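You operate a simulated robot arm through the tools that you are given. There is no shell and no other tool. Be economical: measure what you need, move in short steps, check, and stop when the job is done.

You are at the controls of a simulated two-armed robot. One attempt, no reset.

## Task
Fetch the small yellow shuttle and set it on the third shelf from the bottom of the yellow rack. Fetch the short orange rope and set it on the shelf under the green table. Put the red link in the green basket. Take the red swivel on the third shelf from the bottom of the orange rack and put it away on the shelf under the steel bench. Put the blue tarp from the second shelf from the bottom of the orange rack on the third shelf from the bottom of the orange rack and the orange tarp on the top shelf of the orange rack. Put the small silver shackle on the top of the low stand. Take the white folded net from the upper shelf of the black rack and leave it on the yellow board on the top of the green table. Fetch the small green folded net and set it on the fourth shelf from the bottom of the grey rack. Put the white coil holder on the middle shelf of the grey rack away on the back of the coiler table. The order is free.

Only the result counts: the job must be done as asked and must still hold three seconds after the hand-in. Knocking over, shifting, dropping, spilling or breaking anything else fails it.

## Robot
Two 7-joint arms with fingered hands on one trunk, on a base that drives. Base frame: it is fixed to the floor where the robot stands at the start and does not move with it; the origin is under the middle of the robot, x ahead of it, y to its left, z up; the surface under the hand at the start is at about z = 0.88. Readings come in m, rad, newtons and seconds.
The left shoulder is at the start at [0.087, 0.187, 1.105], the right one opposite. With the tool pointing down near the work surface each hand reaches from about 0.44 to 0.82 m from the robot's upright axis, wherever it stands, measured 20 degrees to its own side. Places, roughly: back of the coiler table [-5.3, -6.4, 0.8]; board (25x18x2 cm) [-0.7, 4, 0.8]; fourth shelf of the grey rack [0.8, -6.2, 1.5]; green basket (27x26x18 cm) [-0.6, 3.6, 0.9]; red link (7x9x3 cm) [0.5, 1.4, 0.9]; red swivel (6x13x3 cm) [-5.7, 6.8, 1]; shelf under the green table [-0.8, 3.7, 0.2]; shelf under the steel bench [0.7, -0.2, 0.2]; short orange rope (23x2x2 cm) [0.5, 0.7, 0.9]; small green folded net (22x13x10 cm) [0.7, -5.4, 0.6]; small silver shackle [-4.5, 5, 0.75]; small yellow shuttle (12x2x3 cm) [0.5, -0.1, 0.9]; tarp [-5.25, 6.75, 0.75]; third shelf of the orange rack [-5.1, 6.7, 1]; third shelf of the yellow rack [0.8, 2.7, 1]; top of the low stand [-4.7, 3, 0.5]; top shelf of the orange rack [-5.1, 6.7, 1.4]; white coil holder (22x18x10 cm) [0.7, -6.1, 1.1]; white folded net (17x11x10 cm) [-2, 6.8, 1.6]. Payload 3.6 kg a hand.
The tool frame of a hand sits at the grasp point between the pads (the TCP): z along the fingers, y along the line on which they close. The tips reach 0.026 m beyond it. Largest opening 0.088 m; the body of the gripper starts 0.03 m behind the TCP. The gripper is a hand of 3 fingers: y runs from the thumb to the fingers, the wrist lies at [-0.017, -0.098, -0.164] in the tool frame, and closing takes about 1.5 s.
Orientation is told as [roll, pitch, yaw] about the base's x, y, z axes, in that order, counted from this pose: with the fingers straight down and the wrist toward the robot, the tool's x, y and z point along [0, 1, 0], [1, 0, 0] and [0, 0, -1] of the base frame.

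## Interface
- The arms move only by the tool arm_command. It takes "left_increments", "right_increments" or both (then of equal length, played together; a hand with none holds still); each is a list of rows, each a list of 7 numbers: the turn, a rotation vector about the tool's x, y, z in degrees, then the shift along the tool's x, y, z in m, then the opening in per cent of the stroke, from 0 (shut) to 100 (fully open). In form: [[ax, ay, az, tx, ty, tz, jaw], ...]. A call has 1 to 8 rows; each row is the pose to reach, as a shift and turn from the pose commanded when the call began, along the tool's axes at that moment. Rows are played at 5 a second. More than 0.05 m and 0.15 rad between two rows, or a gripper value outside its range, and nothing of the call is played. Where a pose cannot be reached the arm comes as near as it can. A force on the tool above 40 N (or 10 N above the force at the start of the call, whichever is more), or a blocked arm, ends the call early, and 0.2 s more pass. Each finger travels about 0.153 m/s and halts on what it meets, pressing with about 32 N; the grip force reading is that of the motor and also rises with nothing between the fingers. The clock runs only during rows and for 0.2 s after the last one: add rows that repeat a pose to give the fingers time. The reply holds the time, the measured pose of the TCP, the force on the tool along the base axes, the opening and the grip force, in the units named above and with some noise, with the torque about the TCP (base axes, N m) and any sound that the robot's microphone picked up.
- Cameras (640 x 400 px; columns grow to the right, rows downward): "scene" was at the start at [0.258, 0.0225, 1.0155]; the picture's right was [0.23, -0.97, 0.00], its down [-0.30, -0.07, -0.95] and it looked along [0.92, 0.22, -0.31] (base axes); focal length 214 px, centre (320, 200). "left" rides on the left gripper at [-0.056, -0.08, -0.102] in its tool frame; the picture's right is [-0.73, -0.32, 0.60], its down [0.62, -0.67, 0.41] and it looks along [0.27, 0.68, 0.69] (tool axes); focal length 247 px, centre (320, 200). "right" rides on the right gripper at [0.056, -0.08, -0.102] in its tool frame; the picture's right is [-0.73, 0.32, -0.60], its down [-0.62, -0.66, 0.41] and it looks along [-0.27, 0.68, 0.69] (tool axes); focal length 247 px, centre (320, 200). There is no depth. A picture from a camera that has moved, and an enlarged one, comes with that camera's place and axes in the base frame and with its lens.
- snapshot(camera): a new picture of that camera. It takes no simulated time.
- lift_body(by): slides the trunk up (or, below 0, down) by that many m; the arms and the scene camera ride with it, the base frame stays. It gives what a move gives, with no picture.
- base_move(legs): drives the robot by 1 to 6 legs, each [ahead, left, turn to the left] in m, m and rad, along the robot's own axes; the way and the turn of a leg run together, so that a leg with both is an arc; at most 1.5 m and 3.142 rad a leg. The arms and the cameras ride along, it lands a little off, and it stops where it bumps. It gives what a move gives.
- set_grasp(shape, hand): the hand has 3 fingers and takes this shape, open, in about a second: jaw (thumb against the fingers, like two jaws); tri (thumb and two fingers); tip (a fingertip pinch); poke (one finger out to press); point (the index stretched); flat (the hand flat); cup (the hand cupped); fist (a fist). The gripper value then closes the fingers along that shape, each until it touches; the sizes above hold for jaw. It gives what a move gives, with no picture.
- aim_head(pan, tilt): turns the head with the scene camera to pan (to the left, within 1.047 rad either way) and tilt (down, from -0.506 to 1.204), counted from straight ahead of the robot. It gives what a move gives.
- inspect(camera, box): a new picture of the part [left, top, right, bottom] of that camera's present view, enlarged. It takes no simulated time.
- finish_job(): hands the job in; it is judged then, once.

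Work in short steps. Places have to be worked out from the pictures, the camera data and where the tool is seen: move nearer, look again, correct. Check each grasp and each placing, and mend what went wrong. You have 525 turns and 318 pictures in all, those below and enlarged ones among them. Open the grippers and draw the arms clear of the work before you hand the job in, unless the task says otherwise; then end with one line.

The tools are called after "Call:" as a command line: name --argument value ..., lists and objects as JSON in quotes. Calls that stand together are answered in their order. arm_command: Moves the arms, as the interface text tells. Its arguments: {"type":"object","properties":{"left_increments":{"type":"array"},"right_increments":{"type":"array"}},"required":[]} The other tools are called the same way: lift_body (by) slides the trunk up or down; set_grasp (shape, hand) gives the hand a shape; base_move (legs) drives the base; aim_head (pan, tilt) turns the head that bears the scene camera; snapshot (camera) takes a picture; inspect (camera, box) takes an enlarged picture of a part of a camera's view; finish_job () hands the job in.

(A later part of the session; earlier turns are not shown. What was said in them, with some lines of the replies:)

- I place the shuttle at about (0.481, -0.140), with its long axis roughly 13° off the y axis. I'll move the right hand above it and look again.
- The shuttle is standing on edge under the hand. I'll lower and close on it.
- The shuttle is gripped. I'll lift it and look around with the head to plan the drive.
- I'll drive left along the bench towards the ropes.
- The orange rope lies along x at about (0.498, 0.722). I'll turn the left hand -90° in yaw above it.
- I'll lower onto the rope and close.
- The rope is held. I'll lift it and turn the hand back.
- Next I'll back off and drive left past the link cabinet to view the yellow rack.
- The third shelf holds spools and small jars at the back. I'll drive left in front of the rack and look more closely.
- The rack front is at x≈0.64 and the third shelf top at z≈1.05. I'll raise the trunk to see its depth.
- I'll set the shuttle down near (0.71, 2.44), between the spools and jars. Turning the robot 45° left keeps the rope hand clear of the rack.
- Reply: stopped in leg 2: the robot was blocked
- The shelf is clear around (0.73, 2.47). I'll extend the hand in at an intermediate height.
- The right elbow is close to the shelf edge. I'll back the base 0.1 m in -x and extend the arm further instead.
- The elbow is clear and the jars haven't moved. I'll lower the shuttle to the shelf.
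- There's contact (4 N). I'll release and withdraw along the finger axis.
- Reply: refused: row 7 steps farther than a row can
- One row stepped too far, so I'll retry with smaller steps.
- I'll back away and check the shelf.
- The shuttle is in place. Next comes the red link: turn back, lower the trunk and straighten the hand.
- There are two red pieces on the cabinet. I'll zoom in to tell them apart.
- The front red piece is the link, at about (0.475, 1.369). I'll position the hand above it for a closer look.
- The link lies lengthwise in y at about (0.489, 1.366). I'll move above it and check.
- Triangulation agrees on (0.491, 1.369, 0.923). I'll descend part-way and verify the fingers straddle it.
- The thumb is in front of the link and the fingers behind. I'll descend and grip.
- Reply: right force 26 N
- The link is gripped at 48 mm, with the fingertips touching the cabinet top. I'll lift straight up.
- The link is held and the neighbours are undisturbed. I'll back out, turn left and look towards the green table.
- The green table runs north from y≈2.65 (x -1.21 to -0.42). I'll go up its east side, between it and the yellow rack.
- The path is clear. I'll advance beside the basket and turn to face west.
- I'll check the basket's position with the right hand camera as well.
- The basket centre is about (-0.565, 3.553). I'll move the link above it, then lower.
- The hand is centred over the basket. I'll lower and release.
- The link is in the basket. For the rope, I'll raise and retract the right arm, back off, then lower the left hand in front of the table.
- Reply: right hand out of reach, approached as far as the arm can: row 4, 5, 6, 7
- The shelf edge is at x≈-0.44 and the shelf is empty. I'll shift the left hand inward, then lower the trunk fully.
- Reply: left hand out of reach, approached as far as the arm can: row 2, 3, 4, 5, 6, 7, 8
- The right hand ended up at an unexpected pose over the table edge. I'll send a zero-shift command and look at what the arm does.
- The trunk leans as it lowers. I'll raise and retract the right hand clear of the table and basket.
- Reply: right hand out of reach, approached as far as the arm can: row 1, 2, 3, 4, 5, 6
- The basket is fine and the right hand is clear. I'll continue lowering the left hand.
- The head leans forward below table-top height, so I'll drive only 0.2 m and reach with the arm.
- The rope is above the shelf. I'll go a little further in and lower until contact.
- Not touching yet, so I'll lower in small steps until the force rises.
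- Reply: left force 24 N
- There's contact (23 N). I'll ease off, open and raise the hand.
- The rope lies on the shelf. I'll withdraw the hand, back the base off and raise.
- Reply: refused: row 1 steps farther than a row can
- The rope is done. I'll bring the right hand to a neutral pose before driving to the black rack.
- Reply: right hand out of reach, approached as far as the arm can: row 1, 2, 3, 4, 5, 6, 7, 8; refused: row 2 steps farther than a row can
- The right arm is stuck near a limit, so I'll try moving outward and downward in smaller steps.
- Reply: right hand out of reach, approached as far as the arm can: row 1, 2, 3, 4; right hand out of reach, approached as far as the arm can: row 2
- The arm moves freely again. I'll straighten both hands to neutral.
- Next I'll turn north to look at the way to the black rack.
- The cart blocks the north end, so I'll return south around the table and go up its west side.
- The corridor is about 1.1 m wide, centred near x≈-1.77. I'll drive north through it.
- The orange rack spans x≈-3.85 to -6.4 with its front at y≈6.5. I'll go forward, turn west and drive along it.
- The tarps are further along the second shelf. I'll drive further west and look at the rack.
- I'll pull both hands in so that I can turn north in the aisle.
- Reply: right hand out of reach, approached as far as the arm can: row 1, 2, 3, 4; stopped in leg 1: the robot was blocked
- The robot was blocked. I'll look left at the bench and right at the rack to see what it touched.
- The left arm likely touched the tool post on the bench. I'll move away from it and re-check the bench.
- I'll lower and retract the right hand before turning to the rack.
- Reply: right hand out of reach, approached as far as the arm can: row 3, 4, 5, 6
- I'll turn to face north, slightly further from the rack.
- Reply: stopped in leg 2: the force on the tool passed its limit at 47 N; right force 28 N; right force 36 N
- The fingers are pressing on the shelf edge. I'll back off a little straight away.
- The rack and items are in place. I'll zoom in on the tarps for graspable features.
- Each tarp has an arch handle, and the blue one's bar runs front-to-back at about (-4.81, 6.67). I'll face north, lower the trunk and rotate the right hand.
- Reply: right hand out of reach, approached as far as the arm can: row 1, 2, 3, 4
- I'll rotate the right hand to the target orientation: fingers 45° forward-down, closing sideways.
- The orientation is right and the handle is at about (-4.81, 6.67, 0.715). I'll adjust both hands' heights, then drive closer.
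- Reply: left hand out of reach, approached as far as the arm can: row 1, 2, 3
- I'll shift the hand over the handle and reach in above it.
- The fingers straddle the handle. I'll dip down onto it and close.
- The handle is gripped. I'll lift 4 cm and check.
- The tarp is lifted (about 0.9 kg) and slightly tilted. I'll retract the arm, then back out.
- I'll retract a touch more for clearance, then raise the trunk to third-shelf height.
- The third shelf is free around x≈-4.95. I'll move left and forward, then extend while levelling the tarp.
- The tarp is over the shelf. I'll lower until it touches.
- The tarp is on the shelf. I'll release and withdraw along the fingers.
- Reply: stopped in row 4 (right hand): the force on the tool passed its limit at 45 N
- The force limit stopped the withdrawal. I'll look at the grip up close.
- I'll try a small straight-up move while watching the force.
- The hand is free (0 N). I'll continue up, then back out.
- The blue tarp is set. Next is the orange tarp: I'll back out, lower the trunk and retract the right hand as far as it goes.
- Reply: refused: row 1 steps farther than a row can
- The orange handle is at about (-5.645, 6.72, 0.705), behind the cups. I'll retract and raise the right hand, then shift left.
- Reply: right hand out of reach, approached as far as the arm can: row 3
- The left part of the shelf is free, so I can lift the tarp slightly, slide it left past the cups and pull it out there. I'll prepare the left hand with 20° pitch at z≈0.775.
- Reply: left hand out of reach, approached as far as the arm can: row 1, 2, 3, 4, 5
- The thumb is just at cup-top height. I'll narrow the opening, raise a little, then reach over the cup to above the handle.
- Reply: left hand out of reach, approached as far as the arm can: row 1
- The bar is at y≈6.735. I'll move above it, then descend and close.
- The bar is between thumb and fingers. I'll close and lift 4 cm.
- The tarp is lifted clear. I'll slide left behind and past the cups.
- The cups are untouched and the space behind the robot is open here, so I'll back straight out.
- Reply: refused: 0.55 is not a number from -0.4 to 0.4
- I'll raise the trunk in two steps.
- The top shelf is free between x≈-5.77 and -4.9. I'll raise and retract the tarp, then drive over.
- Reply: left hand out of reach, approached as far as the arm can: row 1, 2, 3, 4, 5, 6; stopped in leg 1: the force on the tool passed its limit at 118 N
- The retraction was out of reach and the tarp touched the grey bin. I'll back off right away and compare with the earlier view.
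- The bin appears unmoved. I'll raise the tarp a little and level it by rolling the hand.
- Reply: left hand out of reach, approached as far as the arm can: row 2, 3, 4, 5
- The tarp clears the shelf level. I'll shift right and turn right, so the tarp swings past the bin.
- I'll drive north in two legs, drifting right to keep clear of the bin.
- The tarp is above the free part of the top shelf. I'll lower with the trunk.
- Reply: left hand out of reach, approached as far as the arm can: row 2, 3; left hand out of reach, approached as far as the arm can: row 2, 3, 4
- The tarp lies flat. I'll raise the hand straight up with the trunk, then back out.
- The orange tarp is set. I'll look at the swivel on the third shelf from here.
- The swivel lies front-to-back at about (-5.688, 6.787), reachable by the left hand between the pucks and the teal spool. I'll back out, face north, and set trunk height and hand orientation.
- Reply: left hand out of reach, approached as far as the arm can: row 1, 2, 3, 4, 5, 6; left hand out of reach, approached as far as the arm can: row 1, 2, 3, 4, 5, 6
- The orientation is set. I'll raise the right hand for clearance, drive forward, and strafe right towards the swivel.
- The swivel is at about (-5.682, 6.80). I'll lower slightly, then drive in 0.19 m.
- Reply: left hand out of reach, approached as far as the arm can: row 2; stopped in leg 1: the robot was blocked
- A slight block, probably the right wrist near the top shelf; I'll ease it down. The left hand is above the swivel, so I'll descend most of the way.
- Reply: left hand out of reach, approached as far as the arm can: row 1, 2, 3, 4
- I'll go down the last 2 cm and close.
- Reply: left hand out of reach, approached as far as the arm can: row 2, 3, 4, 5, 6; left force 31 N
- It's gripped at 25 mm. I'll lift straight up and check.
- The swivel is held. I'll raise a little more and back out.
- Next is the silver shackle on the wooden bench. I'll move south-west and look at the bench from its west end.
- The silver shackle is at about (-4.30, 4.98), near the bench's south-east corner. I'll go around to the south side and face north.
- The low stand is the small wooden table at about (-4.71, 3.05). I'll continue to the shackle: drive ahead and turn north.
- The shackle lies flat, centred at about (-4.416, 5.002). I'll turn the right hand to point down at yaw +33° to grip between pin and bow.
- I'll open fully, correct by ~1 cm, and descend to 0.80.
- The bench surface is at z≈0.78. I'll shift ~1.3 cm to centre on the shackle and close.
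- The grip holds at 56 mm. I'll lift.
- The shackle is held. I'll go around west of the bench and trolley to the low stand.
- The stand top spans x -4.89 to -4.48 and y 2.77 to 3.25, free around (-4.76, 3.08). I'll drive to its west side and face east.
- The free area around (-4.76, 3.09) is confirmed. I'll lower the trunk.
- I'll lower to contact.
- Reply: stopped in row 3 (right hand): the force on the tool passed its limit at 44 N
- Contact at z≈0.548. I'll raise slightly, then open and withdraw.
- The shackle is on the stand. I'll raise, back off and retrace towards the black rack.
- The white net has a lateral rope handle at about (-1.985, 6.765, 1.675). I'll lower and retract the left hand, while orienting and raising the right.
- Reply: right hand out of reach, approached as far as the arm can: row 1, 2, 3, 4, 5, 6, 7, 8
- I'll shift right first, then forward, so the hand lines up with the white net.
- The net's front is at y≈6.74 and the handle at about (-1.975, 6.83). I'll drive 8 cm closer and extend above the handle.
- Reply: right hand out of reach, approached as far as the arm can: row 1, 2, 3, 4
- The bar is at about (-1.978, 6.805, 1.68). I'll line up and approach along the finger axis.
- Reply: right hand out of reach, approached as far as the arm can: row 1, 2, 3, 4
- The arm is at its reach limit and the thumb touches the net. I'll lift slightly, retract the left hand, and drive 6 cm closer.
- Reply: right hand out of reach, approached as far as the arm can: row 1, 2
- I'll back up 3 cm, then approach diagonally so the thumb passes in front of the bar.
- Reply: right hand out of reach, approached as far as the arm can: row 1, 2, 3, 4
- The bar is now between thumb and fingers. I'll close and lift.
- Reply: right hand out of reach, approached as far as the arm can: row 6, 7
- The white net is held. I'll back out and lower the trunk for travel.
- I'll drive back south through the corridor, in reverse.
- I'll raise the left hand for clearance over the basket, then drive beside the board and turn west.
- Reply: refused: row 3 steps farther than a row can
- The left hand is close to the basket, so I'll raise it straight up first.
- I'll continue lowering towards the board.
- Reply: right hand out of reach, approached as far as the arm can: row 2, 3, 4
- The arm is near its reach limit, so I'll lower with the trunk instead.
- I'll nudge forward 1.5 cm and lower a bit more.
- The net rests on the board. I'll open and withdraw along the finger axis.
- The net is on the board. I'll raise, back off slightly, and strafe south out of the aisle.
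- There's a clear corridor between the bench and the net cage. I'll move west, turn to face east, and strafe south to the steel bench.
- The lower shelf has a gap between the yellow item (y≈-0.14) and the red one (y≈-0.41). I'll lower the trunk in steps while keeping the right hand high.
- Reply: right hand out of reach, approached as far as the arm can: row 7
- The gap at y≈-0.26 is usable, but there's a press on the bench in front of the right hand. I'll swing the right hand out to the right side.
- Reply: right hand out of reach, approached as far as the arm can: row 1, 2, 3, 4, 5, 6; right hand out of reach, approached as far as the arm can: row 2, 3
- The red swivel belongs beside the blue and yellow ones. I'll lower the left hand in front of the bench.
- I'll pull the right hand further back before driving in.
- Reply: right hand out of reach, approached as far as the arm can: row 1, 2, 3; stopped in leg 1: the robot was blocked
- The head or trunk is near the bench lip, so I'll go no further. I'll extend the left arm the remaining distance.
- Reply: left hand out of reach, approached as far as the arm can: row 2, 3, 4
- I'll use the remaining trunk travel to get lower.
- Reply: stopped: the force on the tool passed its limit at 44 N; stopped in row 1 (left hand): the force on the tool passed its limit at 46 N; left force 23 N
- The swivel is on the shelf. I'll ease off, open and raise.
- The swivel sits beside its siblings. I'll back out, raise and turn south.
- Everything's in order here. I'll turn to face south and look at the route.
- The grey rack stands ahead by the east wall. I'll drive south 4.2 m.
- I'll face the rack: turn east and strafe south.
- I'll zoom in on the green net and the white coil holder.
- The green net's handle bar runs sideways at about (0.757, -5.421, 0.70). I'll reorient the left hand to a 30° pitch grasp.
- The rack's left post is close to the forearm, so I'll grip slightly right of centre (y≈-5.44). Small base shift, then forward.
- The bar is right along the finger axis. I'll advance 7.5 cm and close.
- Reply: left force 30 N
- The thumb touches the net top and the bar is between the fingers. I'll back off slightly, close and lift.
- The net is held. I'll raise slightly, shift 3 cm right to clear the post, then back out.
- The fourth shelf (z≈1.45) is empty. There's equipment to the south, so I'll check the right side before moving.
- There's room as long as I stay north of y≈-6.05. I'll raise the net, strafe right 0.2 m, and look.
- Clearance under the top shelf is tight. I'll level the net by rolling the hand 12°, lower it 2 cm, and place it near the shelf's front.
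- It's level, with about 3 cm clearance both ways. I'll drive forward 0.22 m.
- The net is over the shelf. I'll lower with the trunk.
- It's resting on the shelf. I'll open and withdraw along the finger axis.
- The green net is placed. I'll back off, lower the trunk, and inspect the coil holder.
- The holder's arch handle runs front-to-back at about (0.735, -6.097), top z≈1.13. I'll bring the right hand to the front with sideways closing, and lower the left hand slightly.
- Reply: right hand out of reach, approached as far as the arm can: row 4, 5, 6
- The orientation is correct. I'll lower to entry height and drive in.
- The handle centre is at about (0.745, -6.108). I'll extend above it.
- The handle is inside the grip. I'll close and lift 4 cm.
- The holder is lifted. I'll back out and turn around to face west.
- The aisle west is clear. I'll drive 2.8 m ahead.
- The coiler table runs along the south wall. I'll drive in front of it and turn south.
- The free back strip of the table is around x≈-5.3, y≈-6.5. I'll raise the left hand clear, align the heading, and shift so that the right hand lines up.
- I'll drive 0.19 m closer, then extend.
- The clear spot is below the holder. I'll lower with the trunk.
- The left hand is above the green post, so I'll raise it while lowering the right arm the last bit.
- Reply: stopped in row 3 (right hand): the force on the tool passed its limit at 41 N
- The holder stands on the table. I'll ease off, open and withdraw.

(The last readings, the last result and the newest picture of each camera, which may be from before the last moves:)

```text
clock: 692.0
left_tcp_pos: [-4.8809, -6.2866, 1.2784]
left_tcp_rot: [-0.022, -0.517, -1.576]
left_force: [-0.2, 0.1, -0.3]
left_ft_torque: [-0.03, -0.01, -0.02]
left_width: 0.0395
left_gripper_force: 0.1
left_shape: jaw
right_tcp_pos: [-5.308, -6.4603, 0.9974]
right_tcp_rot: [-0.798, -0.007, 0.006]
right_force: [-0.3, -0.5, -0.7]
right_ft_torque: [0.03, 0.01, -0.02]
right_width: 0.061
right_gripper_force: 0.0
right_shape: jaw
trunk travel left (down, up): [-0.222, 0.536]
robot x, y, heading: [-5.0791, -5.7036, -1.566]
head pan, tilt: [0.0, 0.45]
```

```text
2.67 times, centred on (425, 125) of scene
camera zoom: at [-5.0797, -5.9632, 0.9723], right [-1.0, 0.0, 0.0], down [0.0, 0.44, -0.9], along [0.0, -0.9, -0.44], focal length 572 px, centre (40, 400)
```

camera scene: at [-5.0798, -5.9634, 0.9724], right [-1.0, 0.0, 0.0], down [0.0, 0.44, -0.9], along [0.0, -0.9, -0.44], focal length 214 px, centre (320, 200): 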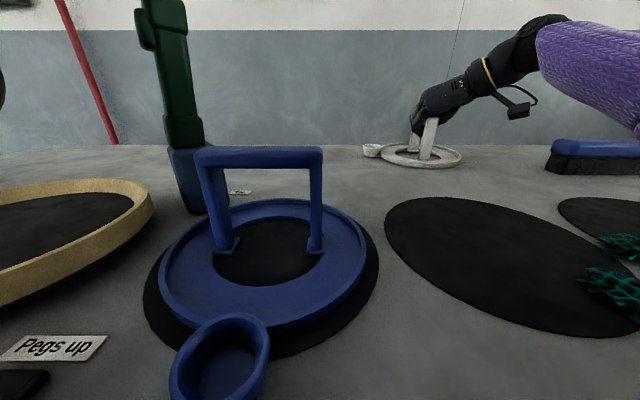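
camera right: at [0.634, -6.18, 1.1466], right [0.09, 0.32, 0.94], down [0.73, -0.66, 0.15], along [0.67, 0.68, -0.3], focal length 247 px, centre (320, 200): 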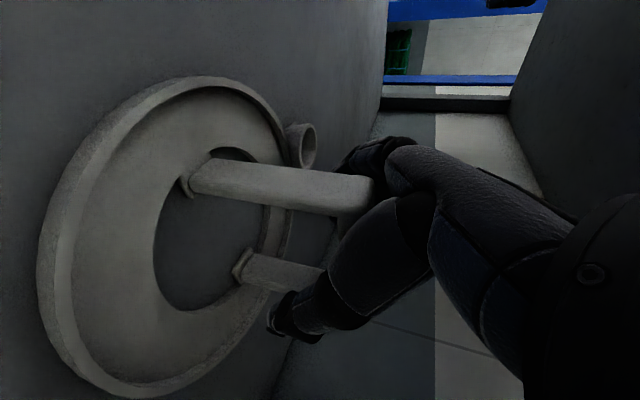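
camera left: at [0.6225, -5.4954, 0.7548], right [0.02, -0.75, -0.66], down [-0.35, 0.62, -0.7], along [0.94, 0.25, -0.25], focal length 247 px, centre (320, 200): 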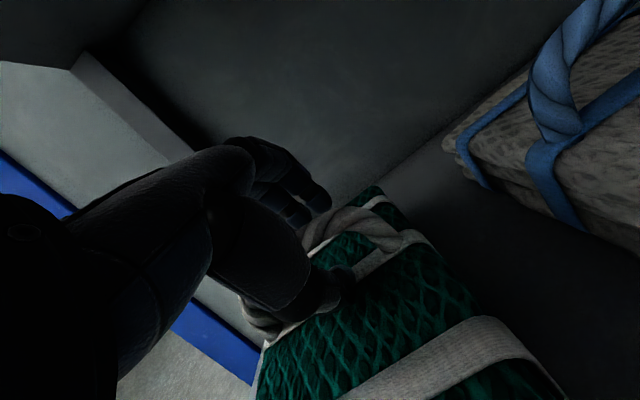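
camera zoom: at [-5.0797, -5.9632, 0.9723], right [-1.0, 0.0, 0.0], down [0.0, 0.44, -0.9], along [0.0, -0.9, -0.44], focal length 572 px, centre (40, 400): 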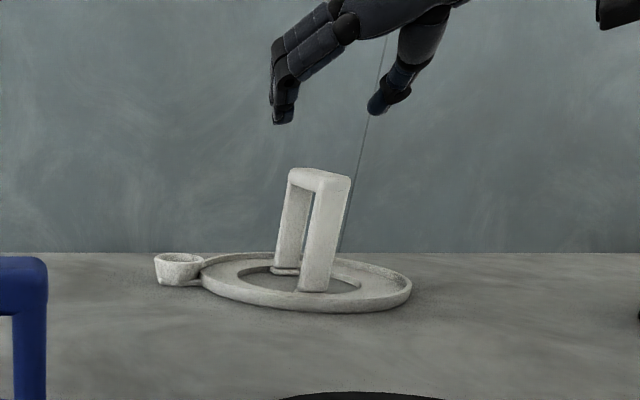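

The holder is released. I'll raise the trunk, back away and open both grippers.

Call:
lift_body --by 0.2

Call:
base_move --legs '[[-0.6, 0, 0]]'

Call:
arm_command --left_increments '[[0, 0, 0, 0, 0, 0, 100], [0, 0, 0, 0, 0, 0, 100], [0, 0, 0, 0, 0, 0, 100]]' --right_increments '[[0, 0, 0, 0, 0, 0, 100], [0, 0, 0, 0, 0, 0, 100], [0, 0, 0, 0, 0, 0, 100]]'

Call:
snapshot --camera "scene"

```text
clock: 694.2
left_tcp_pos: [-4.8813, -6.2876, 1.4769]
left_tcp_rot: [-0.019, -0.517, -1.577]
left_force: [-0.5, 0.0, 0.0]
left_ft_torque: [-0.02, -0.01, -0.01]
left_width: 0.0394
left_gripper_force: 0.1
left_shape: jaw
right_tcp_pos: [-5.3087, -6.4474, 1.2256]
right_tcp_rot: [-0.838, -0.006, 0.005]
right_force: [-0.2, -0.3, -0.1]
right_ft_torque: [0.02, -0.05, -0.03]
right_width: 0.061
right_gripper_force: 0.1
right_shape: jaw
trunk travel left (down, up): [-0.422, 0.336]
robot x, y, heading: [-5.0813, -5.7013, -1.569]
head pan, tilt: [0.0, 0.45]
```

```text
clock: 697.6
left_tcp_pos: [-4.8835, -5.6906, 1.4788]
left_tcp_rot: [-0.019, -0.518, -1.58]
left_force: [-1.1, 0.5, -0.3]
left_ft_torque: [0.0, 0.01, -0.01]
left_width: 0.0395
left_gripper_force: 0.0
left_shape: jaw
right_tcp_pos: [-5.3111, -5.8476, 1.2273]
right_tcp_rot: [-0.84, -0.008, 0.001]
right_force: [0.0, 0.0, -0.5]
right_ft_torque: [0.02, -0.01, -0.04]
right_width: 0.0611
right_gripper_force: 0.1
right_shape: jaw
trunk travel left (down, up): [-0.422, 0.336]
robot x, y, heading: [-5.0797, -5.1046, -1.572]
head pan, tilt: [0.0, 0.45]
```

```text
clock: 698.4
left_tcp_pos: [-4.8837, -5.6922, 1.4787]
left_tcp_rot: [-0.019, -0.519, -1.581]
left_force: [0.2, -0.1, 0.1]
left_ft_torque: [0.01, 0.03, 0.02]
left_width: 0.0877
left_gripper_force: 0.0
left_shape: jaw
right_tcp_pos: [-5.3119, -5.8477, 1.2267]
right_tcp_rot: [-0.838, -0.008, 0.0]
right_force: [-0.3, 0.3, 0.5]
right_ft_torque: [0.03, 0.03, -0.01]
right_width: 0.0877
right_gripper_force: 0.1
right_shape: jaw
trunk travel left (down, up): [-0.422, 0.336]
robot x, y, heading: [-5.082, -5.1039, -1.57]
head pan, tilt: [0.0, 0.45]
```

```text
95 pictures are left
camera scene: at [-5.0805, -5.337, 1.1881], right [-1.0, 0.0, 0.0], down [0.0, 0.44, -0.9], along [0.0, -0.9, -0.44], focal length 214 px, centre (320, 200)
```

scene: 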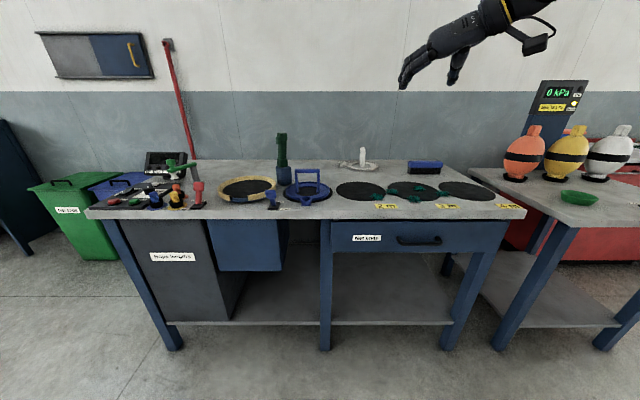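

The white holder stands at the back of the coiler table. Both grippers are open and the arms are clear of the work, so I'm handing in.

Call:
finish_job

```text
The job is handed in.
```

I placed all ten items where you asked and handed the job in. The orange tarp briefly bumped the grey bin on the orange rack at 118 N. The bin looked unmoved afterwards, and I saw nothing else shifted.
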